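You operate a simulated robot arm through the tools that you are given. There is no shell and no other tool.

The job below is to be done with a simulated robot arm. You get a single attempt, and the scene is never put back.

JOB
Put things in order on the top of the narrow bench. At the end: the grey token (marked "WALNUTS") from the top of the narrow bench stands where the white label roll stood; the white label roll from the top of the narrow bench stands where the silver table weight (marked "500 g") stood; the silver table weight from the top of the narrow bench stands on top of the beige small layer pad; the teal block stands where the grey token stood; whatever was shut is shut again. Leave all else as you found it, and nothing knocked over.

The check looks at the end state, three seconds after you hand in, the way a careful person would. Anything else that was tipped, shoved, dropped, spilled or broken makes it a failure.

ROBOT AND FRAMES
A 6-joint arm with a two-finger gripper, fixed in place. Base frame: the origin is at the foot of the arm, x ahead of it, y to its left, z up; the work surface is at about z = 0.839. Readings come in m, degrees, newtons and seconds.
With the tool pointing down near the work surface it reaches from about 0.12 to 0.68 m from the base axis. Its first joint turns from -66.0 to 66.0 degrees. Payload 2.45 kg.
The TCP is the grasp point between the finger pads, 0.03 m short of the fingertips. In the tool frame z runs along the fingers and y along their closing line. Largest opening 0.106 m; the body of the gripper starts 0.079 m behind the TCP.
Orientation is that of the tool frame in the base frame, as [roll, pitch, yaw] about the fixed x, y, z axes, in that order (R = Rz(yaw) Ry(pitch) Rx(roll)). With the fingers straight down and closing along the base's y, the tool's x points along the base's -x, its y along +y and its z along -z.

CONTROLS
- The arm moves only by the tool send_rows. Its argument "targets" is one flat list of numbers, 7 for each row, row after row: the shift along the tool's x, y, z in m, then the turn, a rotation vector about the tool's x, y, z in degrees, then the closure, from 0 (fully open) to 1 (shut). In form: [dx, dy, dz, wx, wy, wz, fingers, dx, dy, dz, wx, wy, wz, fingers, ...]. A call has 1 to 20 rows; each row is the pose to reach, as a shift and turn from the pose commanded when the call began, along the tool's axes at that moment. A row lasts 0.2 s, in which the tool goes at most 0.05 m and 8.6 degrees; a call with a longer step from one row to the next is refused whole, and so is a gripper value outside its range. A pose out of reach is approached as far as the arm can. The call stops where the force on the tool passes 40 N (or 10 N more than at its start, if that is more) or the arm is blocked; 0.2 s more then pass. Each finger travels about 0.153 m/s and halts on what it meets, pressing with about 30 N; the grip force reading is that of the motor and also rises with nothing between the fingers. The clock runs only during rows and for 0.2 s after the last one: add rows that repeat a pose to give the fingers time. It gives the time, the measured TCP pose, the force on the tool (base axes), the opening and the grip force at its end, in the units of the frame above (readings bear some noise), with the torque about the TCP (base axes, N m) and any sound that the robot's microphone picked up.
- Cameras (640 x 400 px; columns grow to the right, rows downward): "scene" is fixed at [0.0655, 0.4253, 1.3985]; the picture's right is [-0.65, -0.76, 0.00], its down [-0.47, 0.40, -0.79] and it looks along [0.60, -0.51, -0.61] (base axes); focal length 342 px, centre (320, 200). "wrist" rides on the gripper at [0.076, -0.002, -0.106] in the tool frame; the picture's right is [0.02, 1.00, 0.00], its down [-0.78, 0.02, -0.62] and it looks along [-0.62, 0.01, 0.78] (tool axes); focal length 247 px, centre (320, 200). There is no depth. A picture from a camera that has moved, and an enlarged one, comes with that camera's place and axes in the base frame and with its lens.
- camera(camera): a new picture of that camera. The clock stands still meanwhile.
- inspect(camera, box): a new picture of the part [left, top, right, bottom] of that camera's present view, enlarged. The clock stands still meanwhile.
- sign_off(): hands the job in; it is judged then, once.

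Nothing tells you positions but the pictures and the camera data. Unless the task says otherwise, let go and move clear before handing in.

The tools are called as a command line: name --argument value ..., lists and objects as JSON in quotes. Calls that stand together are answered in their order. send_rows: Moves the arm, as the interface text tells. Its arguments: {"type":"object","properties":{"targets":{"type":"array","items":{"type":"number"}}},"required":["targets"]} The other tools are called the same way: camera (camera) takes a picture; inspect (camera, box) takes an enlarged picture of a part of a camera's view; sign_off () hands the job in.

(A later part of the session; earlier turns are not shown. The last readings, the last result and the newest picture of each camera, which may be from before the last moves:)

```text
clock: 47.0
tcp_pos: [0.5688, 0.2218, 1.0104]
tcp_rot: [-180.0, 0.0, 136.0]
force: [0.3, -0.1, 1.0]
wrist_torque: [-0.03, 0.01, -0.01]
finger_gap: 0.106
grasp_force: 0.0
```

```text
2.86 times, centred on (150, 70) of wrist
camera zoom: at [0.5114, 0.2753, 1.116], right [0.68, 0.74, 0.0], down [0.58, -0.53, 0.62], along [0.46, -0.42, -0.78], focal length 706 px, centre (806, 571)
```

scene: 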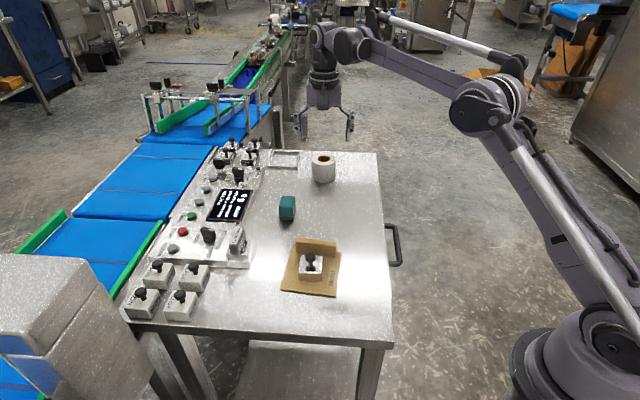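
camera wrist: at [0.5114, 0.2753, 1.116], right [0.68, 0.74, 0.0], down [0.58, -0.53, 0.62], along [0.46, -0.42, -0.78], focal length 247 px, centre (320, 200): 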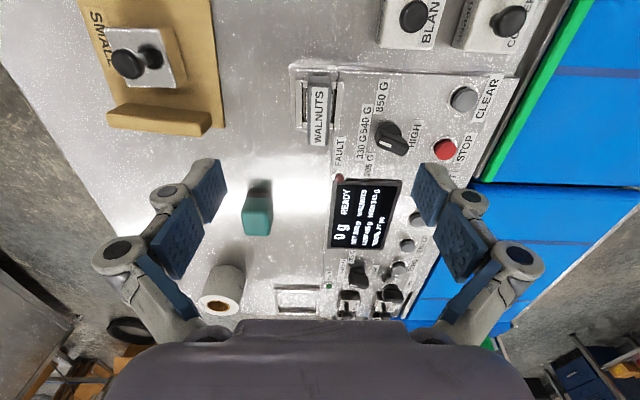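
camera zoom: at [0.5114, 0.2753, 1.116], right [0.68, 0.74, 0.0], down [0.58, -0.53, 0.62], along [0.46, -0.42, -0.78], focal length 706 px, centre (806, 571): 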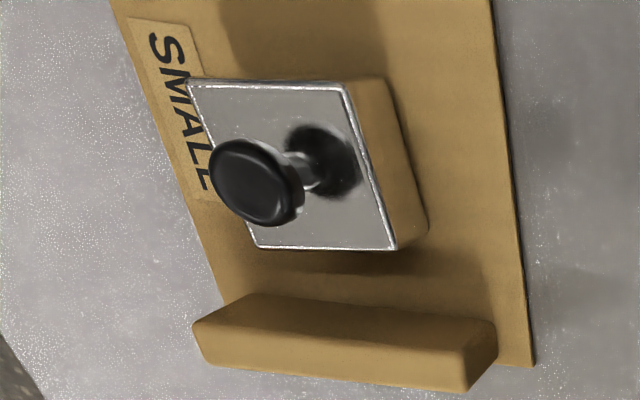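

The token measures (0.566, 0.223), aligned with the tool. I'll partly close the fingers to 60 mm and lower to just around the token, tips staying above the frame.

send_rows --targets '[0.0005, -0.0014, 0.02, 0, 0, 0, 0.2, 0.0005, -0.0014, 0.045, 0, 0, 0, 0.43, 0.0005, -0.0014, 0.07, 0, 0, 0, 0.43, 0.0005, -0.0014, 0.088, 0, 0, 0, 0.43, 0.0005, -0.0014, 0.094, 0, 0, 0, 0.43, 0.0005, -0.0014, 0.094, 0, 0, 0, 0.43]'

camera --camera "wrist"

inspect --camera "scene" --box '[195, 200, 275, 270]'

```text
clock: 48.4
tcp_pos: [0.5668, 0.2225, 0.9154]
tcp_rot: [-180.0, -0.1, 136.0]
force: [0.2, 0.2, 0.4]
wrist_torque: [-0.01, -0.01, -0.02]
finger_gap: 0.0603
grasp_force: 0.1
```

```text
taken
camera wrist: at [0.5093, 0.2751, 1.0212], right [0.68, 0.74, 0.0], down [0.58, -0.53, 0.62], along [0.46, -0.42, -0.78], focal length 247 px, centre (320, 200)
```

wrist: 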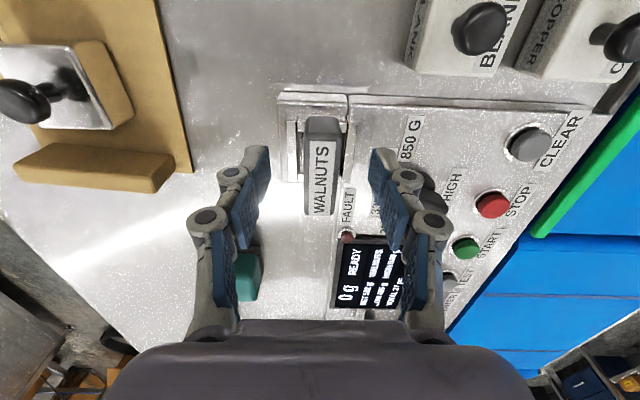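

```text
5.71 times, centred on (235, 235) of scene
camera zoom: at [0.0655, 0.4253, 1.3985], right [-0.65, -0.76, 0.0], down [-0.47, 0.4, -0.79], along [0.6, -0.51, -0.61], focal length 1957 px, centre (806, 0)
```

zoom: 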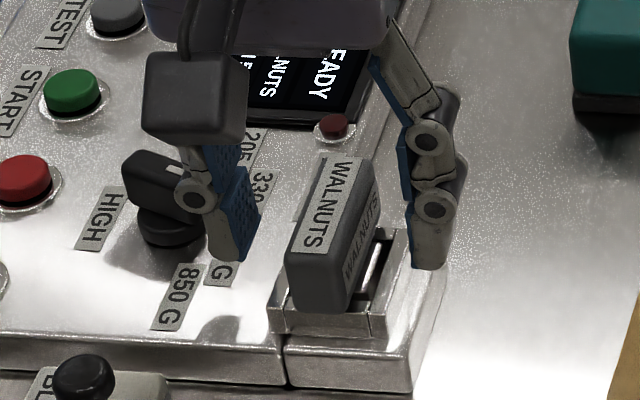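

The fingers straddle the token without contact. I'll descend the last 4 mm and close on it.

send_rows --targets '[0, 0, 0.002, 0, 0, 0, 0.43, 0, 0, 0.004, 0, 0, 0, 0.43, 0, 0, 0.004, 0, 0, 0, 0.43, 0, 0, 0.004, 0, 0, 0, 0.6, 0, 0, 0.004, 0, 0, 0, 0.75, 0, 0, 0.004, 0, 0, 0, 0.95, 0, 0, 0.004, 0, 0, 0, 0.95]'

camera --camera "wrist"

inspect --camera "scene" --box '[195, 200, 275, 270]'

```text
clock: 50.0
tcp_pos: [0.5659, 0.2207, 0.912]
tcp_rot: [180.0, 0.0, 136.0]
force: [-0.2, -0.2, 1.2]
wrist_torque: [0.0, 0.04, -0.02]
finger_gap: 0.0188
grasp_force: 30.2
```

```text
taken
camera wrist: at [0.5089, 0.2746, 1.017], right [0.68, 0.74, 0.0], down [0.58, -0.53, 0.62], along [0.46, -0.42, -0.78], focal length 247 px, centre (320, 200)
```

wrist: 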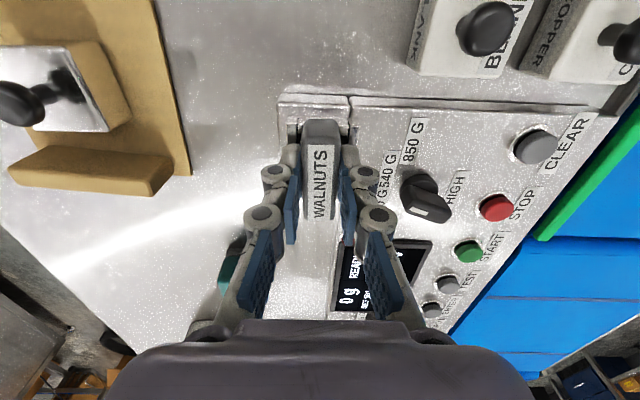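

```text
5.71 times, centred on (235, 235) of scene
camera zoom: at [0.0655, 0.4253, 1.3985], right [-0.65, -0.76, 0.0], down [-0.47, 0.4, -0.79], along [0.6, -0.51, -0.61], focal length 1957 px, centre (806, 0)
```

zoom: 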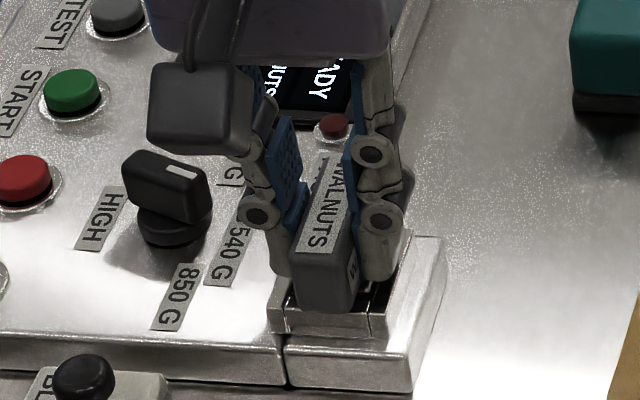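

The token is gripped (19 mm gap). I'll lift straight up gently and watch for any clip resistance.

send_rows --targets '[0, 0, -0.004, 0, 0, 0, 0.95, 0, 0, -0.01, 0, 0, 0, 0.95, 0, 0, -0.018, 0, 0, 0, 0.95, 0, 0, -0.018, 0, 0, 0, 0.95]'

camera --camera "wrist"

inspect --camera "scene" --box '[195, 200, 275, 270]'

```text
clock: 51.0
tcp_pos: [0.5664, 0.2216, 0.9298]
tcp_rot: [-180.0, 0.1, 136.1]
force: [0.3, 0.3, -0.4]
wrist_torque: [-0.01, -0.02, -0.02]
finger_gap: 0.0191
grasp_force: 30.0
```

```text
taken
camera wrist: at [0.5093, 0.2743, 1.0353], right [0.68, 0.74, 0.0], down [0.58, -0.53, 0.62], along [0.46, -0.42, -0.78], focal length 247 px, centre (320, 200)
```

wrist: 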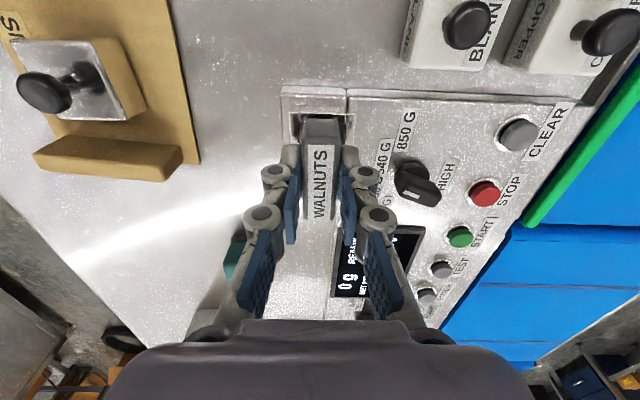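

```text
5.71 times, centred on (235, 235) of scene
camera zoom: at [0.0655, 0.4253, 1.3985], right [-0.65, -0.76, 0.0], down [-0.47, 0.4, -0.79], along [0.6, -0.51, -0.61], focal length 1957 px, centre (806, 0)
```

zoom: 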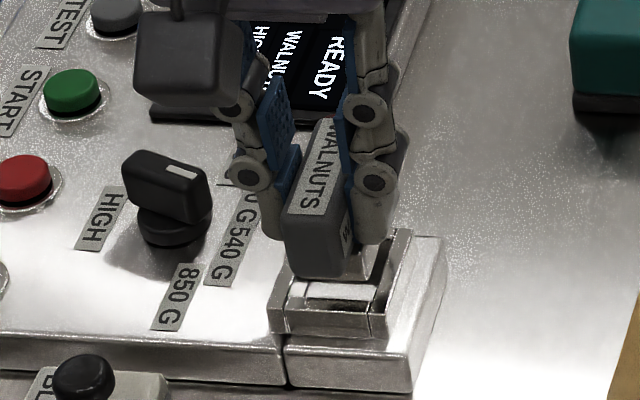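

The token comes out freely. I'll lift it well clear and look at the empty nest.

send_rows --targets '[0, 0, -0.02, 0, 0, 0, 0.95, 0, 0, -0.05, 0, 0, 0, 0.95, 0, 0, -0.075, 0, 0, 0, 0.95, 0, 0, -0.075, 0, 0, 0, 0.95]'

camera --camera "wrist"

inspect --camera "scene" --box '[215, 222, 263, 262]'

inspect --camera "scene" --box '[190, 150, 290, 262]'

```text
clock: 52.0
tcp_pos: [0.566, 0.2206, 1.0036]
tcp_rot: [180.0, 0.0, 136.1]
force: [0.3, 0.8, 0.1]
wrist_torque: [-0.01, -0.02, -0.01]
finger_gap: 0.0191
grasp_force: 29.8
```

```text
taken
camera wrist: at [0.509, 0.2727, 1.11], right [0.68, 0.74, 0.0], down [0.58, -0.53, 0.62], along [0.46, -0.42, -0.78], focal length 247 px, centre (320, 200)
```

wrist: 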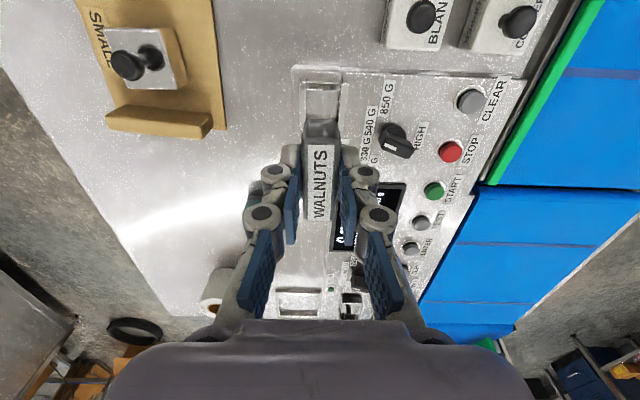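

```text
10.00 times, centred on (239, 242) of scene
camera zoom: at [0.0655, 0.4253, 1.3985], right [-0.65, -0.76, 0.0], down [-0.47, 0.4, -0.79], along [0.6, -0.51, -0.61], focal length 3425 px, centre (1130, -220)
```

zoom: 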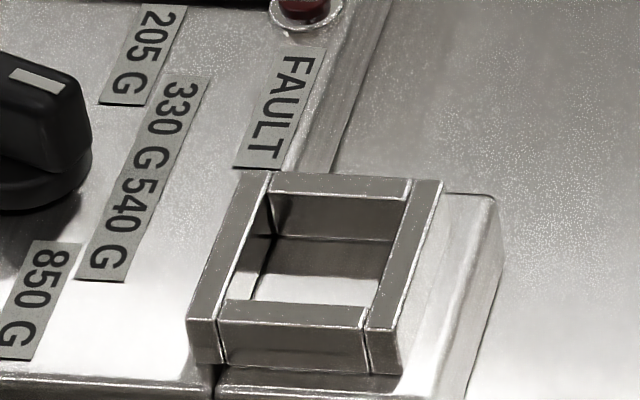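

```text
3.57 times, centred on (240, 206) of scene
camera zoom: at [0.0655, 0.4253, 1.3985], right [-0.65, -0.76, 0.0], down [-0.47, 0.4, -0.79], along [0.6, -0.51, -0.61], focal length 1223 px, centre (606, 179)
```

zoom: 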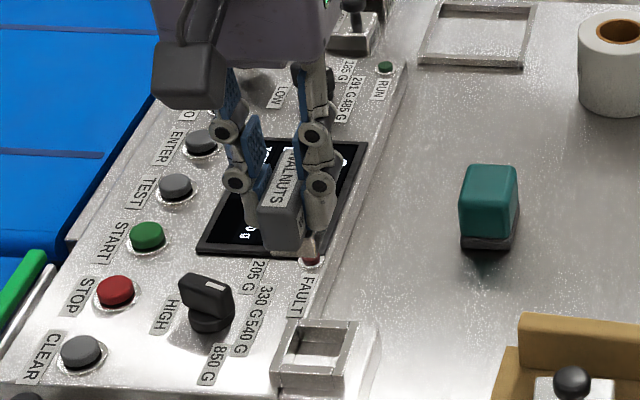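

The nest is an empty square pocket; the side bars belonged to the token, so it has a stem or foot below. I'll look closely at the token in the gripper to see its underside.

inspect --camera "scene" --box '[238, 175, 298, 235]'

inspect --camera "scene" --box '[218, 230, 258, 260]'

inspect --camera "wrist" --box '[280, 60, 360, 160]'

camera --camera "scene"

```text
6.67 times, centred on (268, 205) of scene
camera zoom: at [0.0655, 0.4253, 1.3985], right [-0.65, -0.76, 0.0], down [-0.47, 0.4, -0.79], along [0.6, -0.51, -0.61], focal length 2284 px, centre (667, 167)
```

zoom: 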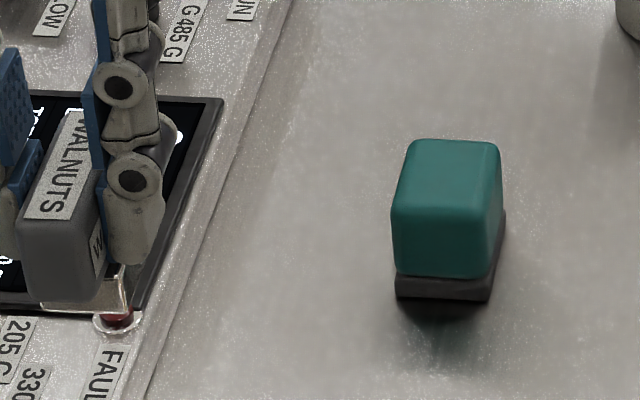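

```text
13.33 times, centred on (238, 245) of scene
camera zoom: at [0.0655, 0.4253, 1.3985], right [-0.65, -0.76, 0.0], down [-0.47, 0.4, -0.79], along [0.6, -0.51, -0.61], focal length 4567 px, centre (1413, -400)
```

zoom: 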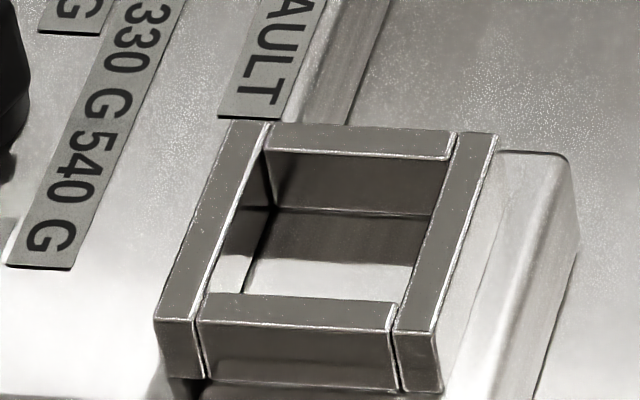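

```text
4.00 times, centred on (320, 110) of wrist
camera zoom: at [0.509, 0.2727, 1.11], right [0.68, 0.74, 0.0], down [0.58, -0.53, 0.62], along [0.46, -0.42, -0.78], focal length 988 px, centre (320, 560)
```

zoom: 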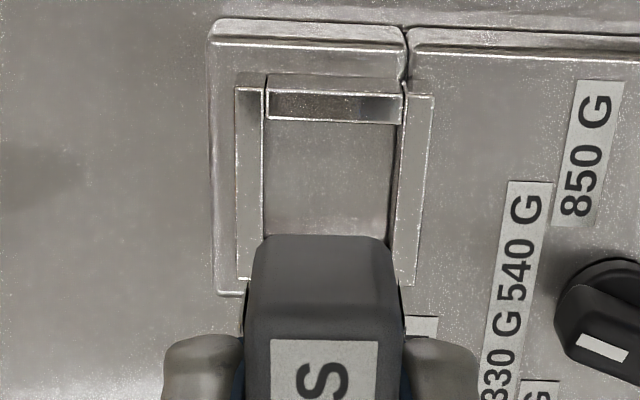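

```text
taken
```

scene: 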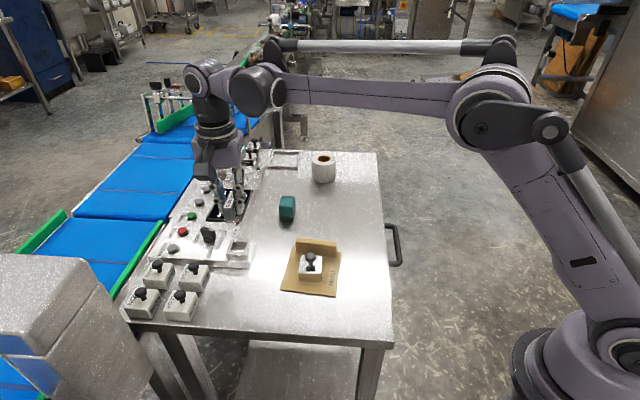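

inspect --camera "scene" --box '[236, 192, 264, 226]'

```text
11.76 times, centred on (250, 209) of scene
camera zoom: at [0.0655, 0.4253, 1.3985], right [-0.65, -0.76, 0.0], down [-0.47, 0.4, -0.79], along [0.6, -0.51, -0.61], focal length 4030 px, centre (1144, 94)
```

zoom: 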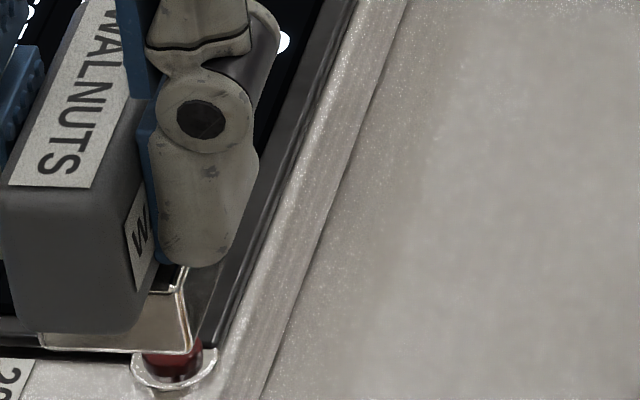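

The token has a silver foot under its body, so it will stand on that. I'll carry it at this height to the roll's old spot at (0.538, −0.057).

send_rows --targets '[-0.0104, -0.0132, 0, 0, 0, 0, 0.95, -0.0346, -0.0441, 0, 0, 0, 0, 0.95, -0.0623, -0.0795, 0, 0, 0, 0, 0.95, -0.09, -0.1148, 0, 0, 0, 0, 0.95, -0.1177, -0.1501, 0, 0, 0, 0, 0.95, -0.1454, -0.1854, 0, 0, 0, 0, 0.95, -0.1644, -0.2097, 0, 0, 0, 0, 0.95, -0.1731, -0.2207, 0, 0, 0, 0, 0.95, -0.1731, -0.2207, 0, 0, 0, 0, 0.95]'

camera --camera "wrist"

inspect --camera "scene" --box '[300, 120, 380, 220]'

camera --camera "scene"

```text
clock: 54.0
tcp_pos: [0.5396, -0.0564, 1.0035]
tcp_rot: [180.0, -0.1, 136.1]
force: [-0.2, 0.5, -0.9]
wrist_torque: [0.02, 0.0, -0.01]
finger_gap: 0.019
grasp_force: 29.9
```

```text
taken
camera wrist: at [0.4822, -0.0043, 1.109], right [0.68, 0.74, 0.0], down [0.58, -0.53, 0.62], along [0.46, -0.42, -0.78], focal length 247 px, centre (320, 200)
```

wrist: 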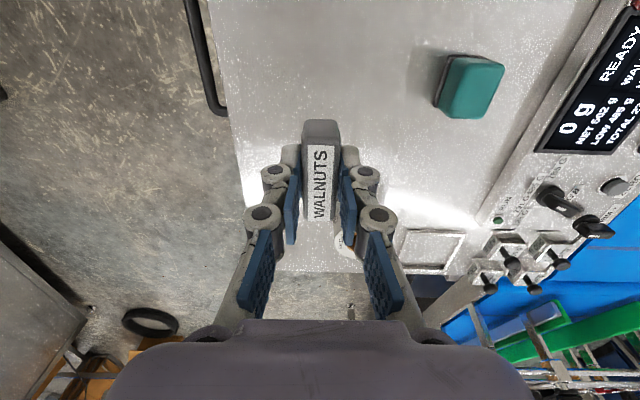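

```text
4.00 times, centred on (340, 170) of scene
camera zoom: at [0.0655, 0.4253, 1.3985], right [-0.65, -0.76, 0.0], down [-0.47, 0.4, -0.79], along [0.6, -0.51, -0.61], focal length 1370 px, centre (240, 320)
```

zoom: 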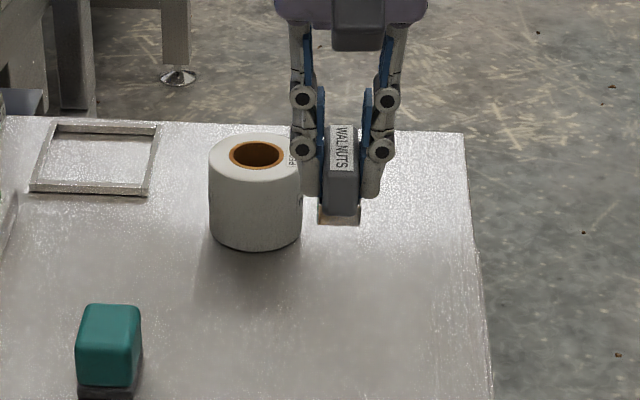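

```text
taken
```

scene: 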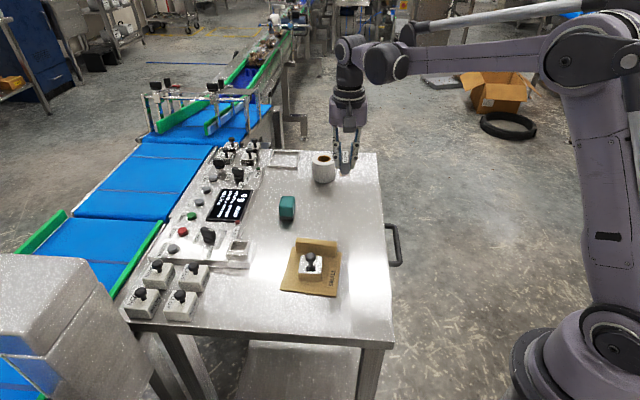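

The token with its silver foot is above the roll's old spot, clear of the roll. I'll lower it to about a centimetre above the bench.

send_rows --targets '[0, 0, 0.02, 0, 0, 0, 0.95, 0, 0, 0.05, 0, 0, 0, 0.95, 0, 0, 0.08, 0, 0, 0, 0.95, 0, 0, 0.095, 0, 0, 0, 0.95, 0, 0, 0.101, 0, 0, 0, 0.95, 0, 0, 0.101, 0, 0, 0, 0.95]'

inspect --camera "scene" --box '[300, 160, 380, 230]'

```text
clock: 55.4
tcp_pos: [0.5382, -0.0569, 0.9021]
tcp_rot: [-180.0, 0.1, 136.0]
force: [0.0, 0.0, -1.0]
wrist_torque: [0.01, -0.01, -0.01]
finger_gap: 0.0188
grasp_force: 29.6
```

```text
5.71 times, centred on (340, 195) of scene
camera zoom: at [0.0655, 0.4253, 1.3985], right [-0.65, -0.76, 0.0], down [-0.47, 0.4, -0.79], along [0.6, -0.51, -0.61], focal length 1957 px, centre (206, 229)
```

zoom: 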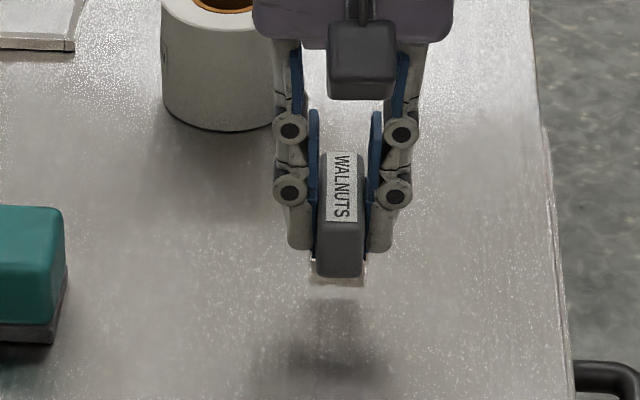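

There is still a gap below the foot. I'll lower in small steps.

send_rows --targets '[0, 0, 0.002, 0, 0, 0, 0.95, 0, 0, 0.004, 0, 0, 0, 0.95, 0, 0, 0.006, 0, 0, 0, 0.95, 0, 0, 0.006, 0, 0, 0, 0.95]'

inspect --camera "scene" --box '[320, 180, 360, 215]'

```text
clock: 56.4
tcp_pos: [0.5383, -0.0566, 0.897]
tcp_rot: [-180.0, 0.1, 136.0]
force: [-0.5, -0.3, -1.2]
wrist_torque: [0.04, 0.06, -0.01]
finger_gap: 0.0188
grasp_force: 29.8
```

```text
11.43 times, centred on (340, 198) of scene
camera zoom: at [0.0655, 0.4253, 1.3985], right [-0.65, -0.76, 0.0], down [-0.47, 0.4, -0.79], along [0.6, -0.51, -0.61], focal length 3915 px, centre (91, 229)
```

zoom: 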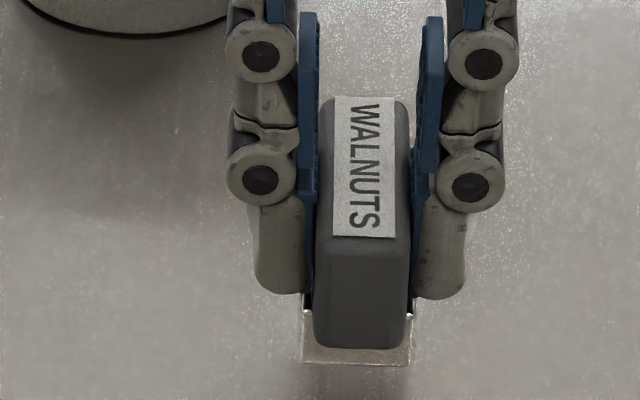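

No contact yet. I'll keep lowering in small steps.

send_rows --targets '[0, 0, 0.0015, 0, 0, 0, 0.95, 0, 0, 0.003, 0, 0, 0, 0.95, 0, 0, 0.004, 0, 0, 0, 0.95, 0, 0, 0.004, 0, 0, 0, 0.95]'

```text
clock: 57.4
tcp_pos: [0.5383, -0.0573, 0.8922]
tcp_rot: [179.9, 0.0, 136.0]
force: [0.0, 0.5, -0.5]
wrist_torque: [0.02, 0.02, -0.01]
finger_gap: 0.0188
grasp_force: 29.8
```

send_rows --targets '[0, 0, 0.001, 0, 0, 0, 0.95, 0, 0, 0.002, 0, 0, 0, 0.95, 0, 0, 0.002, 0, 0, 0, 0.95]'

```text
clock: 58.2
tcp_pos: [0.5371, -0.0585, 0.8893]
tcp_rot: [180.0, 0.0, 136.1]
force: [0.0, -1.5, -1.1]
wrist_torque: [0.01, 0.02, -0.02]
finger_gap: 0.019
grasp_force: 29.6
```

Still free. I'll go down another 2 mm.

send_rows --targets '[0, 0, 0.001, 0, 0, 0, 0.95, 0, 0, 0.002, 0, 0, 0, 0.95, 0, 0, 0.002, 0, 0, 0, 0.95]'

inspect --camera "scene" --box '[320, 180, 360, 215]'

```text
clock: 59.0
tcp_pos: [0.5382, -0.0581, 0.8895]
tcp_rot: [179.9, 0.0, 136.1]
force: [0.5, -0.6, 2.1]
wrist_torque: [-0.02, -0.05, -0.02]
finger_gap: 0.0189
grasp_force: 29.7
```

```text
11.43 times, centred on (340, 198) of scene
camera zoom: at [0.0654, 0.4253, 1.3985], right [-0.65, -0.76, 0.0], down [-0.47, 0.4, -0.79], along [0.6, -0.51, -0.61], focal length 3915 px, centre (91, 229)
```

zoom: 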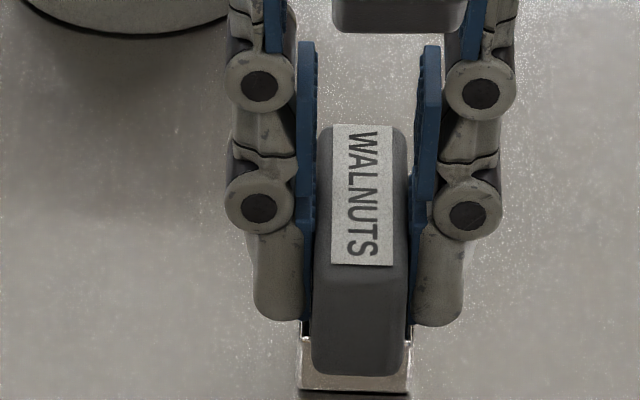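

Light contact with the bench. I'll open the fingers now.

send_rows --targets '[0, 0, 0.0003, 0, 0, 0, 0.95, 0, 0, 0.0003, 0, 0, 0, 0.8, 0, 0, 0.0003, 0, 0, 0, 0.6, 0, 0, 0.0003, 0, 0, 0, 0.4, 0, 0, 0.0003, 0, 0, 0, 0.4]'

camera --camera "wrist"

inspect --camera "scene" --box '[300, 160, 380, 230]'

```text
clock: 60.2
tcp_pos: [0.5379, -0.057, 0.8882]
tcp_rot: [-179.9, 0.0, 136.2]
force: [-0.4, -0.8, -0.3]
wrist_torque: [-0.02, 0.0, -0.04]
finger_gap: 0.0633
grasp_force: 0.2
```

```text
taken
camera wrist: at [0.481, -0.0045, 0.995], right [0.68, 0.74, 0.0], down [0.58, -0.53, 0.62], along [0.46, -0.42, -0.78], focal length 247 px, centre (320, 200)
```

wrist: 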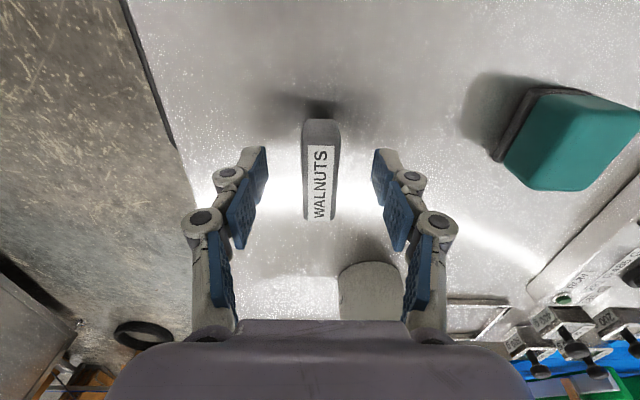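

```text
5.71 times, centred on (340, 195) of scene
camera zoom: at [0.0655, 0.4253, 1.3985], right [-0.65, -0.76, 0.0], down [-0.47, 0.4, -0.79], along [0.6, -0.51, -0.61], focal length 1957 px, centre (206, 229)
```

zoom: 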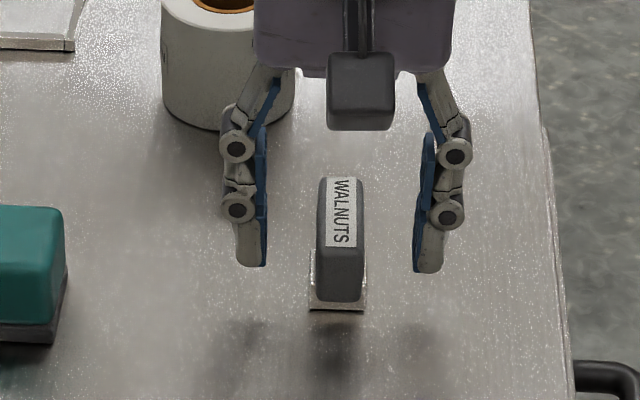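

The token stands on its foot at the roll's old spot. I'll rise straight up and then go over the teal block.

send_rows --targets '[0, 0, -0.02, 0, 0, 0, 0.4, 0, 0, -0.05, 0, 0, 0, 0.4, 0, 0, -0.085, 0, 0, 0, 0.4, 0, 0, -0.115, 0, 0, 0, 0.3, 0, 0, -0.115, 0, 0, 0, 0.3]'

inspect --camera "scene" --box '[270, 140, 390, 220]'

```text
clock: 61.4
tcp_pos: [0.5363, -0.0564, 1.0034]
tcp_rot: [-180.0, -0.1, 136.1]
force: [-0.8, -0.5, 0.1]
wrist_torque: [-0.01, 0.0, 0.02]
finger_gap: 0.0741
grasp_force: 0.0
```

```text
5.00 times, centred on (330, 180) of scene
camera zoom: at [0.0655, 0.4253, 1.3985], right [-0.65, -0.76, 0.0], down [-0.47, 0.4, -0.79], along [0.6, -0.51, -0.61], focal length 1713 px, centre (270, 300)
```

zoom: 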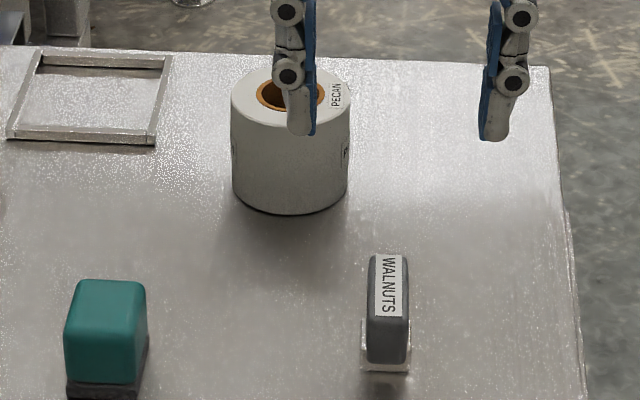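

Now I'll move above the teal block and check the alignment.

send_rows --targets '[0.002, 0.0167, 0, 0, 0, 0, 0.3, 0.0067, 0.0557, 0, 0, 0, 0, 0.3, 0.0118, 0.0975, 0, 0, 0, 0, 0.3, 0.0158, 0.1309, 0, 0, 0, 0, 0.3, 0.0168, 0.1393, 0, 0, 0, 0, 0.3, 0.0168, 0.1393, 0, 0, 0, 0, 0.3]'

camera --camera "wrist"

inspect --camera "wrist" --box '[270, 70, 370, 160]'

```text
clock: 62.8
tcp_pos: [0.6224, 0.0538, 1.0033]
tcp_rot: [179.9, 0.0, 136.1]
force: [0.1, -0.6, 0.2]
wrist_torque: [-0.03, 0.01, -0.03]
finger_gap: 0.0739
grasp_force: 0.0
```

```text
taken
camera wrist: at [0.5657, 0.1075, 1.1089], right [0.68, 0.74, 0.0], down [0.58, -0.53, 0.62], along [0.46, -0.42, -0.78], focal length 247 px, centre (320, 200)
```

wrist: 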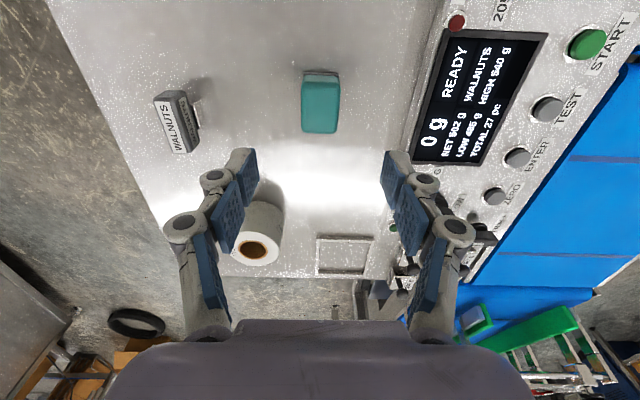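

```text
4.44 times, centred on (320, 115) of wrist
camera zoom: at [0.5657, 0.1075, 1.1089], right [0.68, 0.74, 0.0], down [0.58, -0.53, 0.62], along [0.46, -0.42, -0.78], focal length 1098 px, centre (320, 578)
```

zoom: 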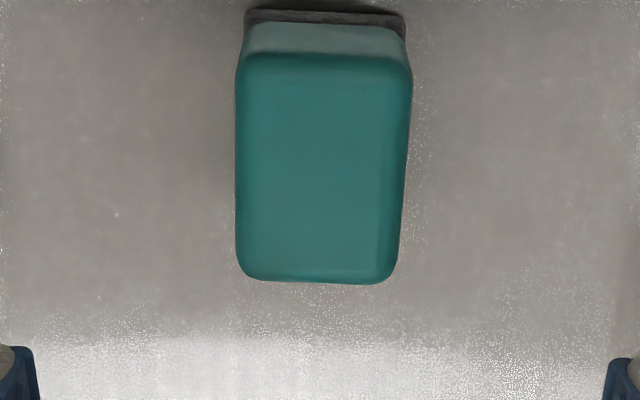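

The teal block is centred and aligned under the gripper. I'll descend with the tips stopping above its dark base.

send_rows --targets '[0, -0.0003, 0.025, 0, 0, 0, 0.3, 0, -0.0003, 0.06, 0, 0, 0, 0.3, 0, -0.0003, 0.095, 0, 0, 0, 0.3, 0, -0.0003, 0.115, 0, 0, 0, 0.3, 0, -0.0003, 0.1243, 0, 0, 0, 0.3, 0, -0.0003, 0.1243, 0, 0, 0, 0.3]'

camera --camera "wrist"

inspect --camera "scene" --box '[250, 160, 340, 240]'

```text
clock: 64.2
tcp_pos: [0.6215, 0.0559, 0.8782]
tcp_rot: [180.0, 0.0, 136.2]
force: [-0.3, 0.0, 0.3]
wrist_torque: [0.0, 0.04, 0.01]
finger_gap: 0.0742
grasp_force: 0.0
```

```text
taken
camera wrist: at [0.5655, 0.1079, 0.9849], right [0.68, 0.74, 0.0], down [0.58, -0.53, 0.62], along [0.46, -0.42, -0.78], focal length 247 px, centre (320, 200)
```

wrist: 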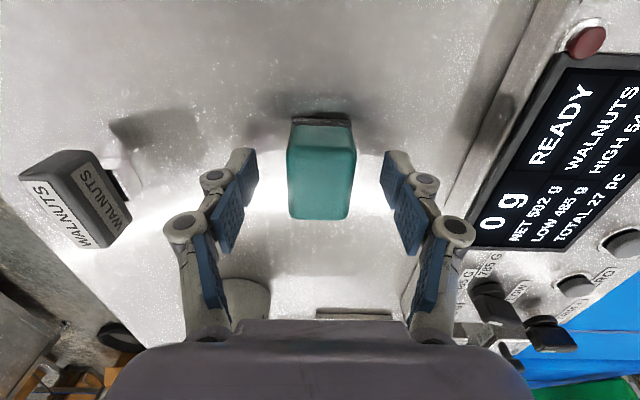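

```text
5.00 times, centred on (295, 200) of scene
camera zoom: at [0.0655, 0.4253, 1.3985], right [-0.65, -0.76, 0.0], down [-0.47, 0.4, -0.79], along [0.6, -0.51, -0.61], focal length 1713 px, centre (445, 200)
```

zoom: 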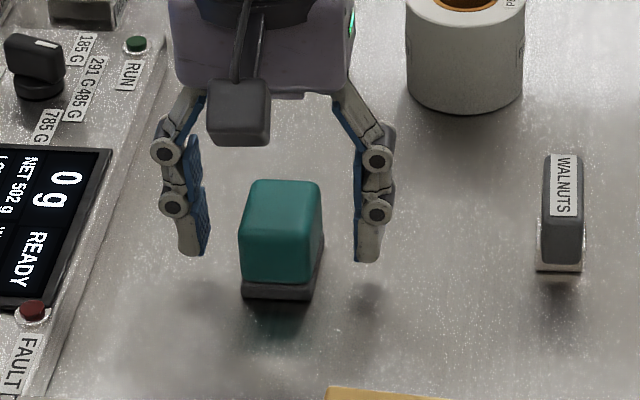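

The fingers flank the block evenly. I'll close on it.

send_rows --targets '[0, 0, 0, 0, 0, 0, 0.45, 0, 0, 0, 0, 0, 0, 0.6, 0, 0, 0, 0, 0, 0, 0.85, 0, 0, 0, 0, 0, 0, 0.85]'

inspect --camera "scene" --box '[250, 160, 340, 240]'

```text
clock: 65.2
tcp_pos: [0.6223, 0.0552, 0.8795]
tcp_rot: [179.9, 0.0, 136.1]
force: [1.0, -0.5, 0.4]
wrist_torque: [0.01, -0.02, 0.02]
finger_gap: 0.0352
grasp_force: 29.6
```

```text
5.00 times, centred on (295, 200) of scene
camera zoom: at [0.0654, 0.4253, 1.3985], right [-0.65, -0.76, 0.0], down [-0.47, 0.4, -0.79], along [0.6, -0.51, -0.61], focal length 1713 px, centre (445, 200)
```

zoom: 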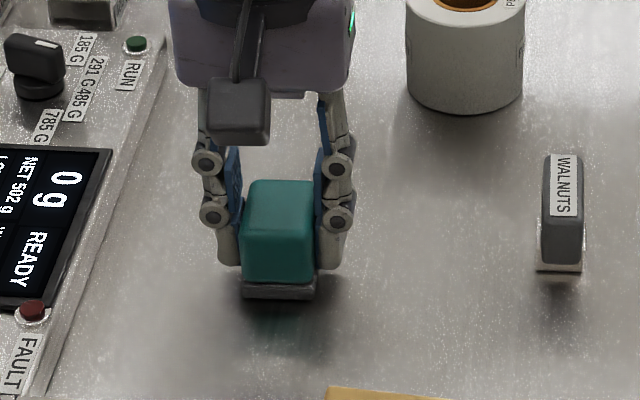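

The block is gripped (35 mm). I'll lift it.

send_rows --targets '[0, 0, -0.01, 0, 0, 0, 0.85, 0, 0, -0.035, 0, 0, 0, 0.85, 0, 0, -0.07, 0, 0, 0, 0.85, 0, 0, -0.105, 0, 0, 0, 0.85, 0, 0, -0.12, 0, 0, 0, 0.85, 0, 0, -0.12, 0, 0, 0, 0.85]'

inspect --camera "scene" --box '[240, 110, 350, 220]'

```text
clock: 66.6
tcp_pos: [0.6232, 0.0557, 1.0001]
tcp_rot: [-180.0, 0.0, 136.2]
force: [-0.4, 0.4, -0.6]
wrist_torque: [-0.02, 0.0, -0.04]
finger_gap: 0.035
grasp_force: 29.8
```

```text
3.64 times, centred on (295, 165) of scene
camera zoom: at [0.0655, 0.4253, 1.3985], right [-0.65, -0.76, 0.0], down [-0.47, 0.4, -0.79], along [0.6, -0.51, -0.61], focal length 1246 px, centre (411, 327)
```

zoom: 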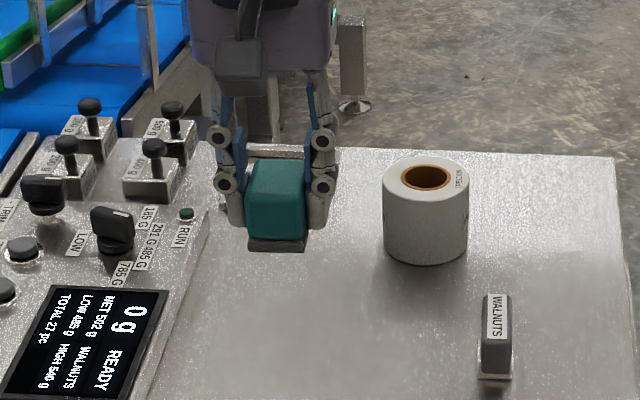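

The block is held level. I'll carry it to above the empty nest.

send_rows --targets '[0.0156, 0.0082, 0, 0, 0, 0, 0.85, 0.0467, 0.0245, 0, 0, 0, 0, 0.85, 0.0809, 0.0425, 0, 0, 0, 0, 0.85, 0.1151, 0.0605, 0, 0, 0, 0, 0.85, 0.1432, 0.0752, 0, 0, 0, 0, 0.85, 0.1556, 0.0817, 0, 0, 0, 0, 0.85, 0.1556, 0.0817, 0, 0, 0, 0, 0.85]'

camera --camera "wrist"

inspect --camera "wrist" --box '[270, 50, 370, 150]'

inspect --camera "scene" --box '[195, 170, 295, 270]'

```text
clock: 68.2
tcp_pos: [0.5672, 0.221, 1.0002]
tcp_rot: [180.0, 0.0, 136.1]
force: [-0.1, 0.3, -0.8]
wrist_torque: [0.02, 0.0, -0.01]
finger_gap: 0.0352
grasp_force: 30.2
```

```text
taken
camera wrist: at [0.5097, 0.2743, 1.1059], right [0.68, 0.74, 0.0], down [0.58, -0.53, 0.62], along [0.46, -0.42, -0.78], focal length 247 px, centre (320, 200)
```

wrist: 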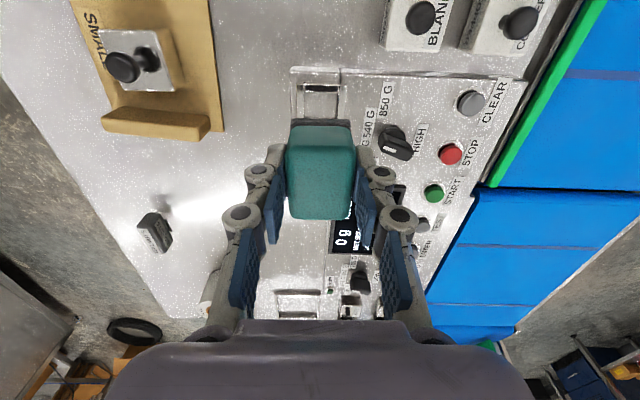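

```text
4.00 times, centred on (320, 100) of wrist
camera zoom: at [0.5097, 0.2743, 1.1059], right [0.68, 0.74, 0.0], down [0.58, -0.53, 0.62], along [0.46, -0.42, -0.78], focal length 988 px, centre (320, 600)
```

zoom: 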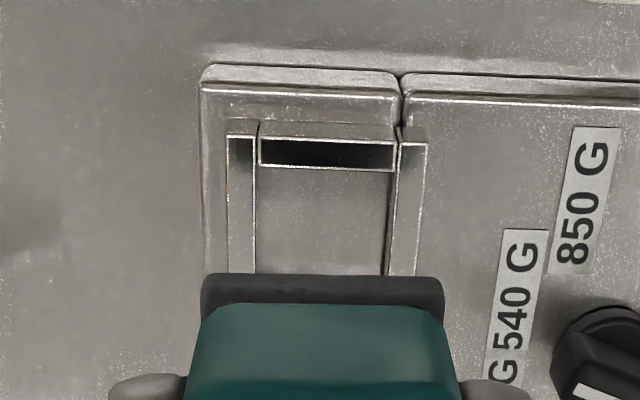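

```text
4.00 times, centred on (245, 220) of scene
camera zoom: at [0.0655, 0.4253, 1.3985], right [-0.65, -0.76, 0.0], down [-0.47, 0.4, -0.79], along [0.6, -0.51, -0.61], focal length 1370 px, centre (620, 120)
```

zoom: 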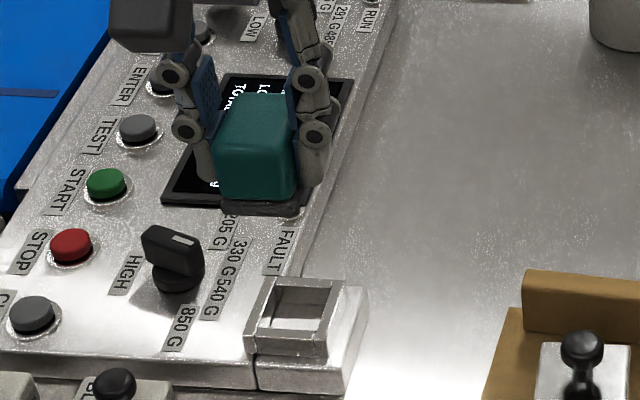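

The block is aligned over the nest to within a couple of millimetres. I'll lower it to about a centimetre above the frame.

send_rows --targets '[-0.0005, 0.0003, 0.02, 0, 0, 0, 0.85, -0.001, 0.0005, 0.045, 0, 0, 0, 0.85, -0.001, 0.0005, 0.065, 0, 0, 0, 0.85, -0.001, 0.0005, 0.077, 0, 0, 0, 0.85, -0.001, 0.0005, 0.077, 0, 0, 0, 0.85]'

camera --camera "wrist"

inspect --camera "scene" --box '[205, 200, 275, 270]'

```text
clock: 69.4
tcp_pos: [0.5679, 0.2197, 0.9219]
tcp_rot: [-180.0, 0.0, 136.2]
force: [1.3, 0.3, -1.4]
wrist_torque: [0.02, 0.0, 0.01]
finger_gap: 0.0349
grasp_force: 29.4
```

```text
taken
camera wrist: at [0.5112, 0.2737, 1.0271], right [0.68, 0.74, 0.0], down [0.58, -0.53, 0.62], along [0.46, -0.42, -0.78], focal length 247 px, centre (320, 200)
```

wrist: 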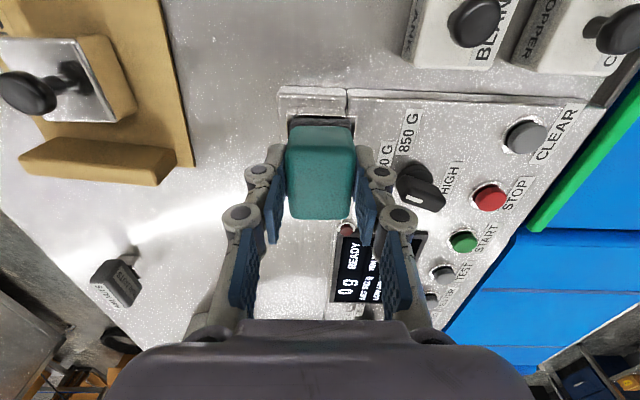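

```text
5.71 times, centred on (240, 235) of scene
camera zoom: at [0.0655, 0.4253, 1.3985], right [-0.65, -0.76, 0.0], down [-0.47, 0.4, -0.79], along [0.6, -0.51, -0.61], focal length 1957 px, centre (777, 0)
```

zoom: 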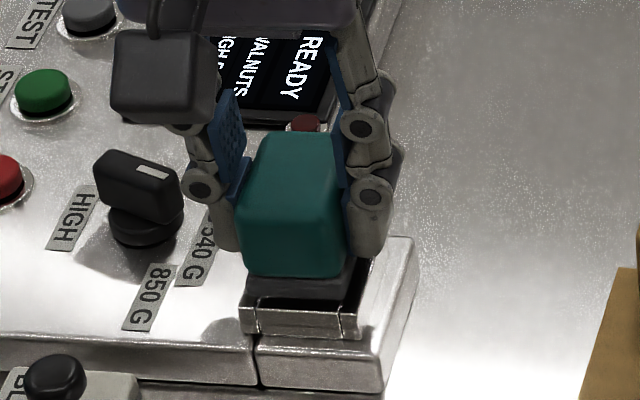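

The block is just above the frame and well aligned. I'll lower gently until contact.

send_rows --targets '[0, 0, 0.0015, 0, 0, 0, 0.85, 0, 0, 0.003, 0, 0, 0, 0.85, 0, 0, 0.004, 0, 0, 0, 0.85, 0, 0, 0.004, 0, 0, 0, 0.85]'

```text
clock: 70.4
tcp_pos: [0.5677, 0.2204, 0.9185]
tcp_rot: [-180.0, 0.0, 136.0]
force: [0.0, -0.3, -1.3]
wrist_torque: [0.0, -0.02, 0.01]
finger_gap: 0.0354
grasp_force: 29.8
```

send_rows --targets '[0, 0, 0.001, 0, 0, 0, 0.85, 0, 0, 0.002, 0, 0, 0, 0.85, 0, 0, 0.002, 0, 0, 0, 0.85]'

```text
clock: 71.2
tcp_pos: [0.5669, 0.2218, 0.9168]
tcp_rot: [-180.0, 0.0, 136.1]
force: [0.4, -0.4, -1.2]
wrist_torque: [0.02, -0.01, 0.03]
finger_gap: 0.0353
grasp_force: 30.0
```

Still free. I'll go down another small step.

send_rows --targets '[0, 0, 0.001, 0, 0, 0, 0.85, 0, 0, 0.0015, 0, 0, 0, 0.85, 0, 0, 0.0015, 0, 0, 0, 0.85]'

inspect --camera "scene" --box '[218, 225, 258, 260]'

```text
clock: 72.0
tcp_pos: [0.5697, 0.221, 0.916]
tcp_rot: [179.8, 0.0, 136.1]
force: [0.5, 0.2, 6.2]
wrist_torque: [0.04, 0.02, 0.03]
finger_gap: 0.035
grasp_force: 29.7
```

```text
11.43 times, centred on (238, 242) of scene
camera zoom: at [0.0654, 0.4253, 1.3985], right [-0.65, -0.76, 0.0], down [-0.47, 0.4, -0.79], along [0.6, -0.51, -0.61], focal length 3915 px, centre (1257, -286)
```

zoom: 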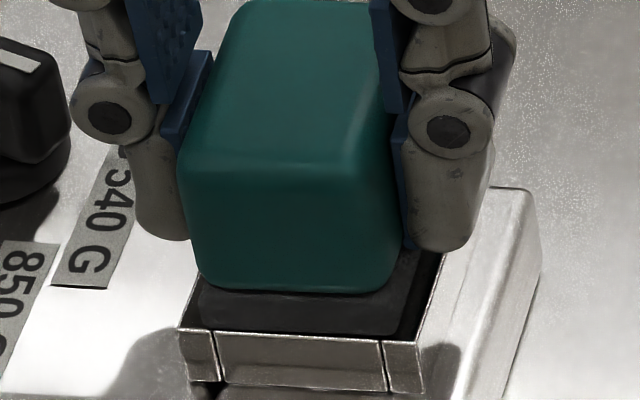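

The block is resting on the frame (light contact). I'll open the fingers moderately so they stay clear of the dial.

send_rows --targets '[0, 0, -0.0002, 0, 0, 0, 0.85, 0, 0, -0.0002, 0, 0, 0, 0.7, 0, 0, -0.0002, 0, 0, 0, 0.6, 0, 0, -0.0002, 0, 0, 0, 0.48, 0, 0, -0.0002, 0, 0, 0, 0.48]'

camera --camera "wrist"

inspect --camera "scene" --box '[205, 200, 275, 270]'

```text
clock: 73.2
tcp_pos: [0.5679, 0.2204, 0.9158]
tcp_rot: [180.0, 0.0, 136.0]
force: [-0.7, -0.6, -0.4]
wrist_torque: [0.02, 0.0, 0.02]
finger_gap: 0.0552
grasp_force: 0.0
```

```text
taken
camera wrist: at [0.5112, 0.2734, 1.0209], right [0.68, 0.74, 0.0], down [0.58, -0.53, 0.62], along [0.46, -0.42, -0.78], focal length 247 px, centre (320, 200)
```

wrist: 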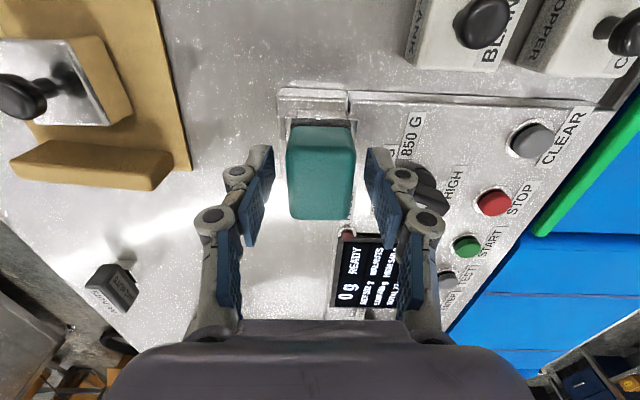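

```text
5.71 times, centred on (240, 235) of scene
camera zoom: at [0.0655, 0.4253, 1.3985], right [-0.65, -0.76, 0.0], down [-0.47, 0.4, -0.79], along [0.6, -0.51, -0.61], focal length 1957 px, centre (777, 0)
```

zoom: 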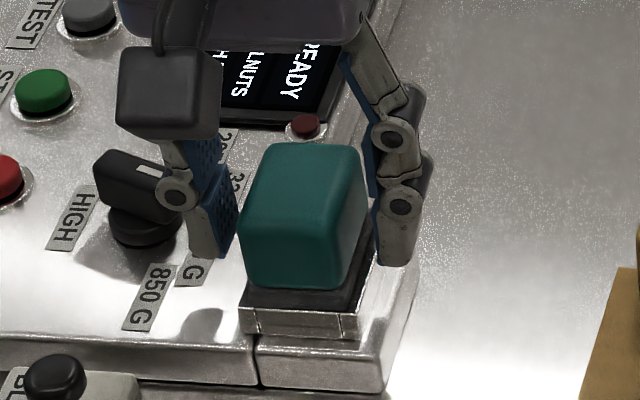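

The block stands on the nest by itself and the fingers are free. I'll rise straight up and move clear.

send_rows --targets '[0, 0, -0.01, 0, 0, 0, 0.48, 0, 0, -0.03, 0, 0, 0, 0.48, 0, 0, -0.06, 0, 0, 0, 0.48, 0, 0, -0.1, 0, 0, 0, 0.48, 0, 0, -0.13, 0, 0, 0, 0.48, 0, 0, -0.13, 0, 0, 0, 0.48]'

camera --camera "wrist"

inspect --camera "scene" --box '[205, 200, 275, 270]'

inspect --camera "wrist" --box '[270, 60, 370, 150]'

```text
clock: 74.6
tcp_pos: [0.5689, 0.2207, 1.0465]
tcp_rot: [180.0, 0.0, 136.2]
force: [-0.6, -0.3, -0.8]
wrist_torque: [-0.01, -0.01, 0.0]
finger_gap: 0.0553
grasp_force: 0.1
```

```text
taken
camera wrist: at [0.5117, 0.2739, 1.1514], right [0.68, 0.74, 0.0], down [0.58, -0.53, 0.62], along [0.46, -0.42, -0.78], focal length 247 px, centre (320, 200)
```

wrist: 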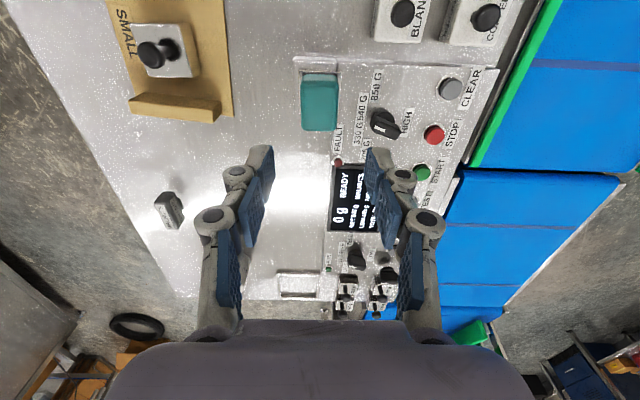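

```text
5.71 times, centred on (240, 235) of scene
camera zoom: at [0.0655, 0.4253, 1.3985], right [-0.65, -0.76, 0.0], down [-0.47, 0.4, -0.79], along [0.6, -0.51, -0.61], focal length 1957 px, centre (777, 0)
```

zoom: 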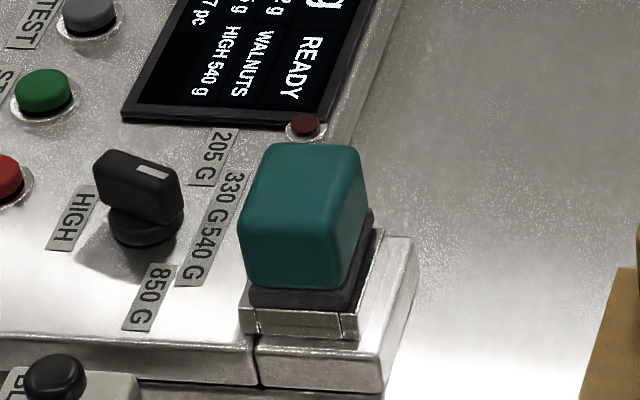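

```text
4.44 times, centred on (320, 105) of wrist
camera zoom: at [0.5117, 0.2739, 1.1514], right [0.68, 0.74, 0.0], down [0.58, -0.53, 0.62], along [0.46, -0.42, -0.78], focal length 1098 px, centre (320, 622)
```

zoom: 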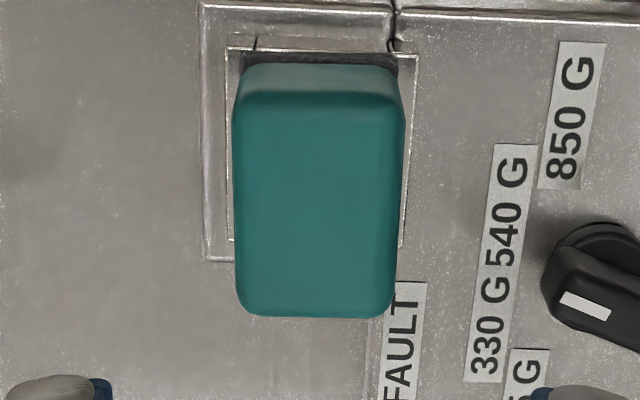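

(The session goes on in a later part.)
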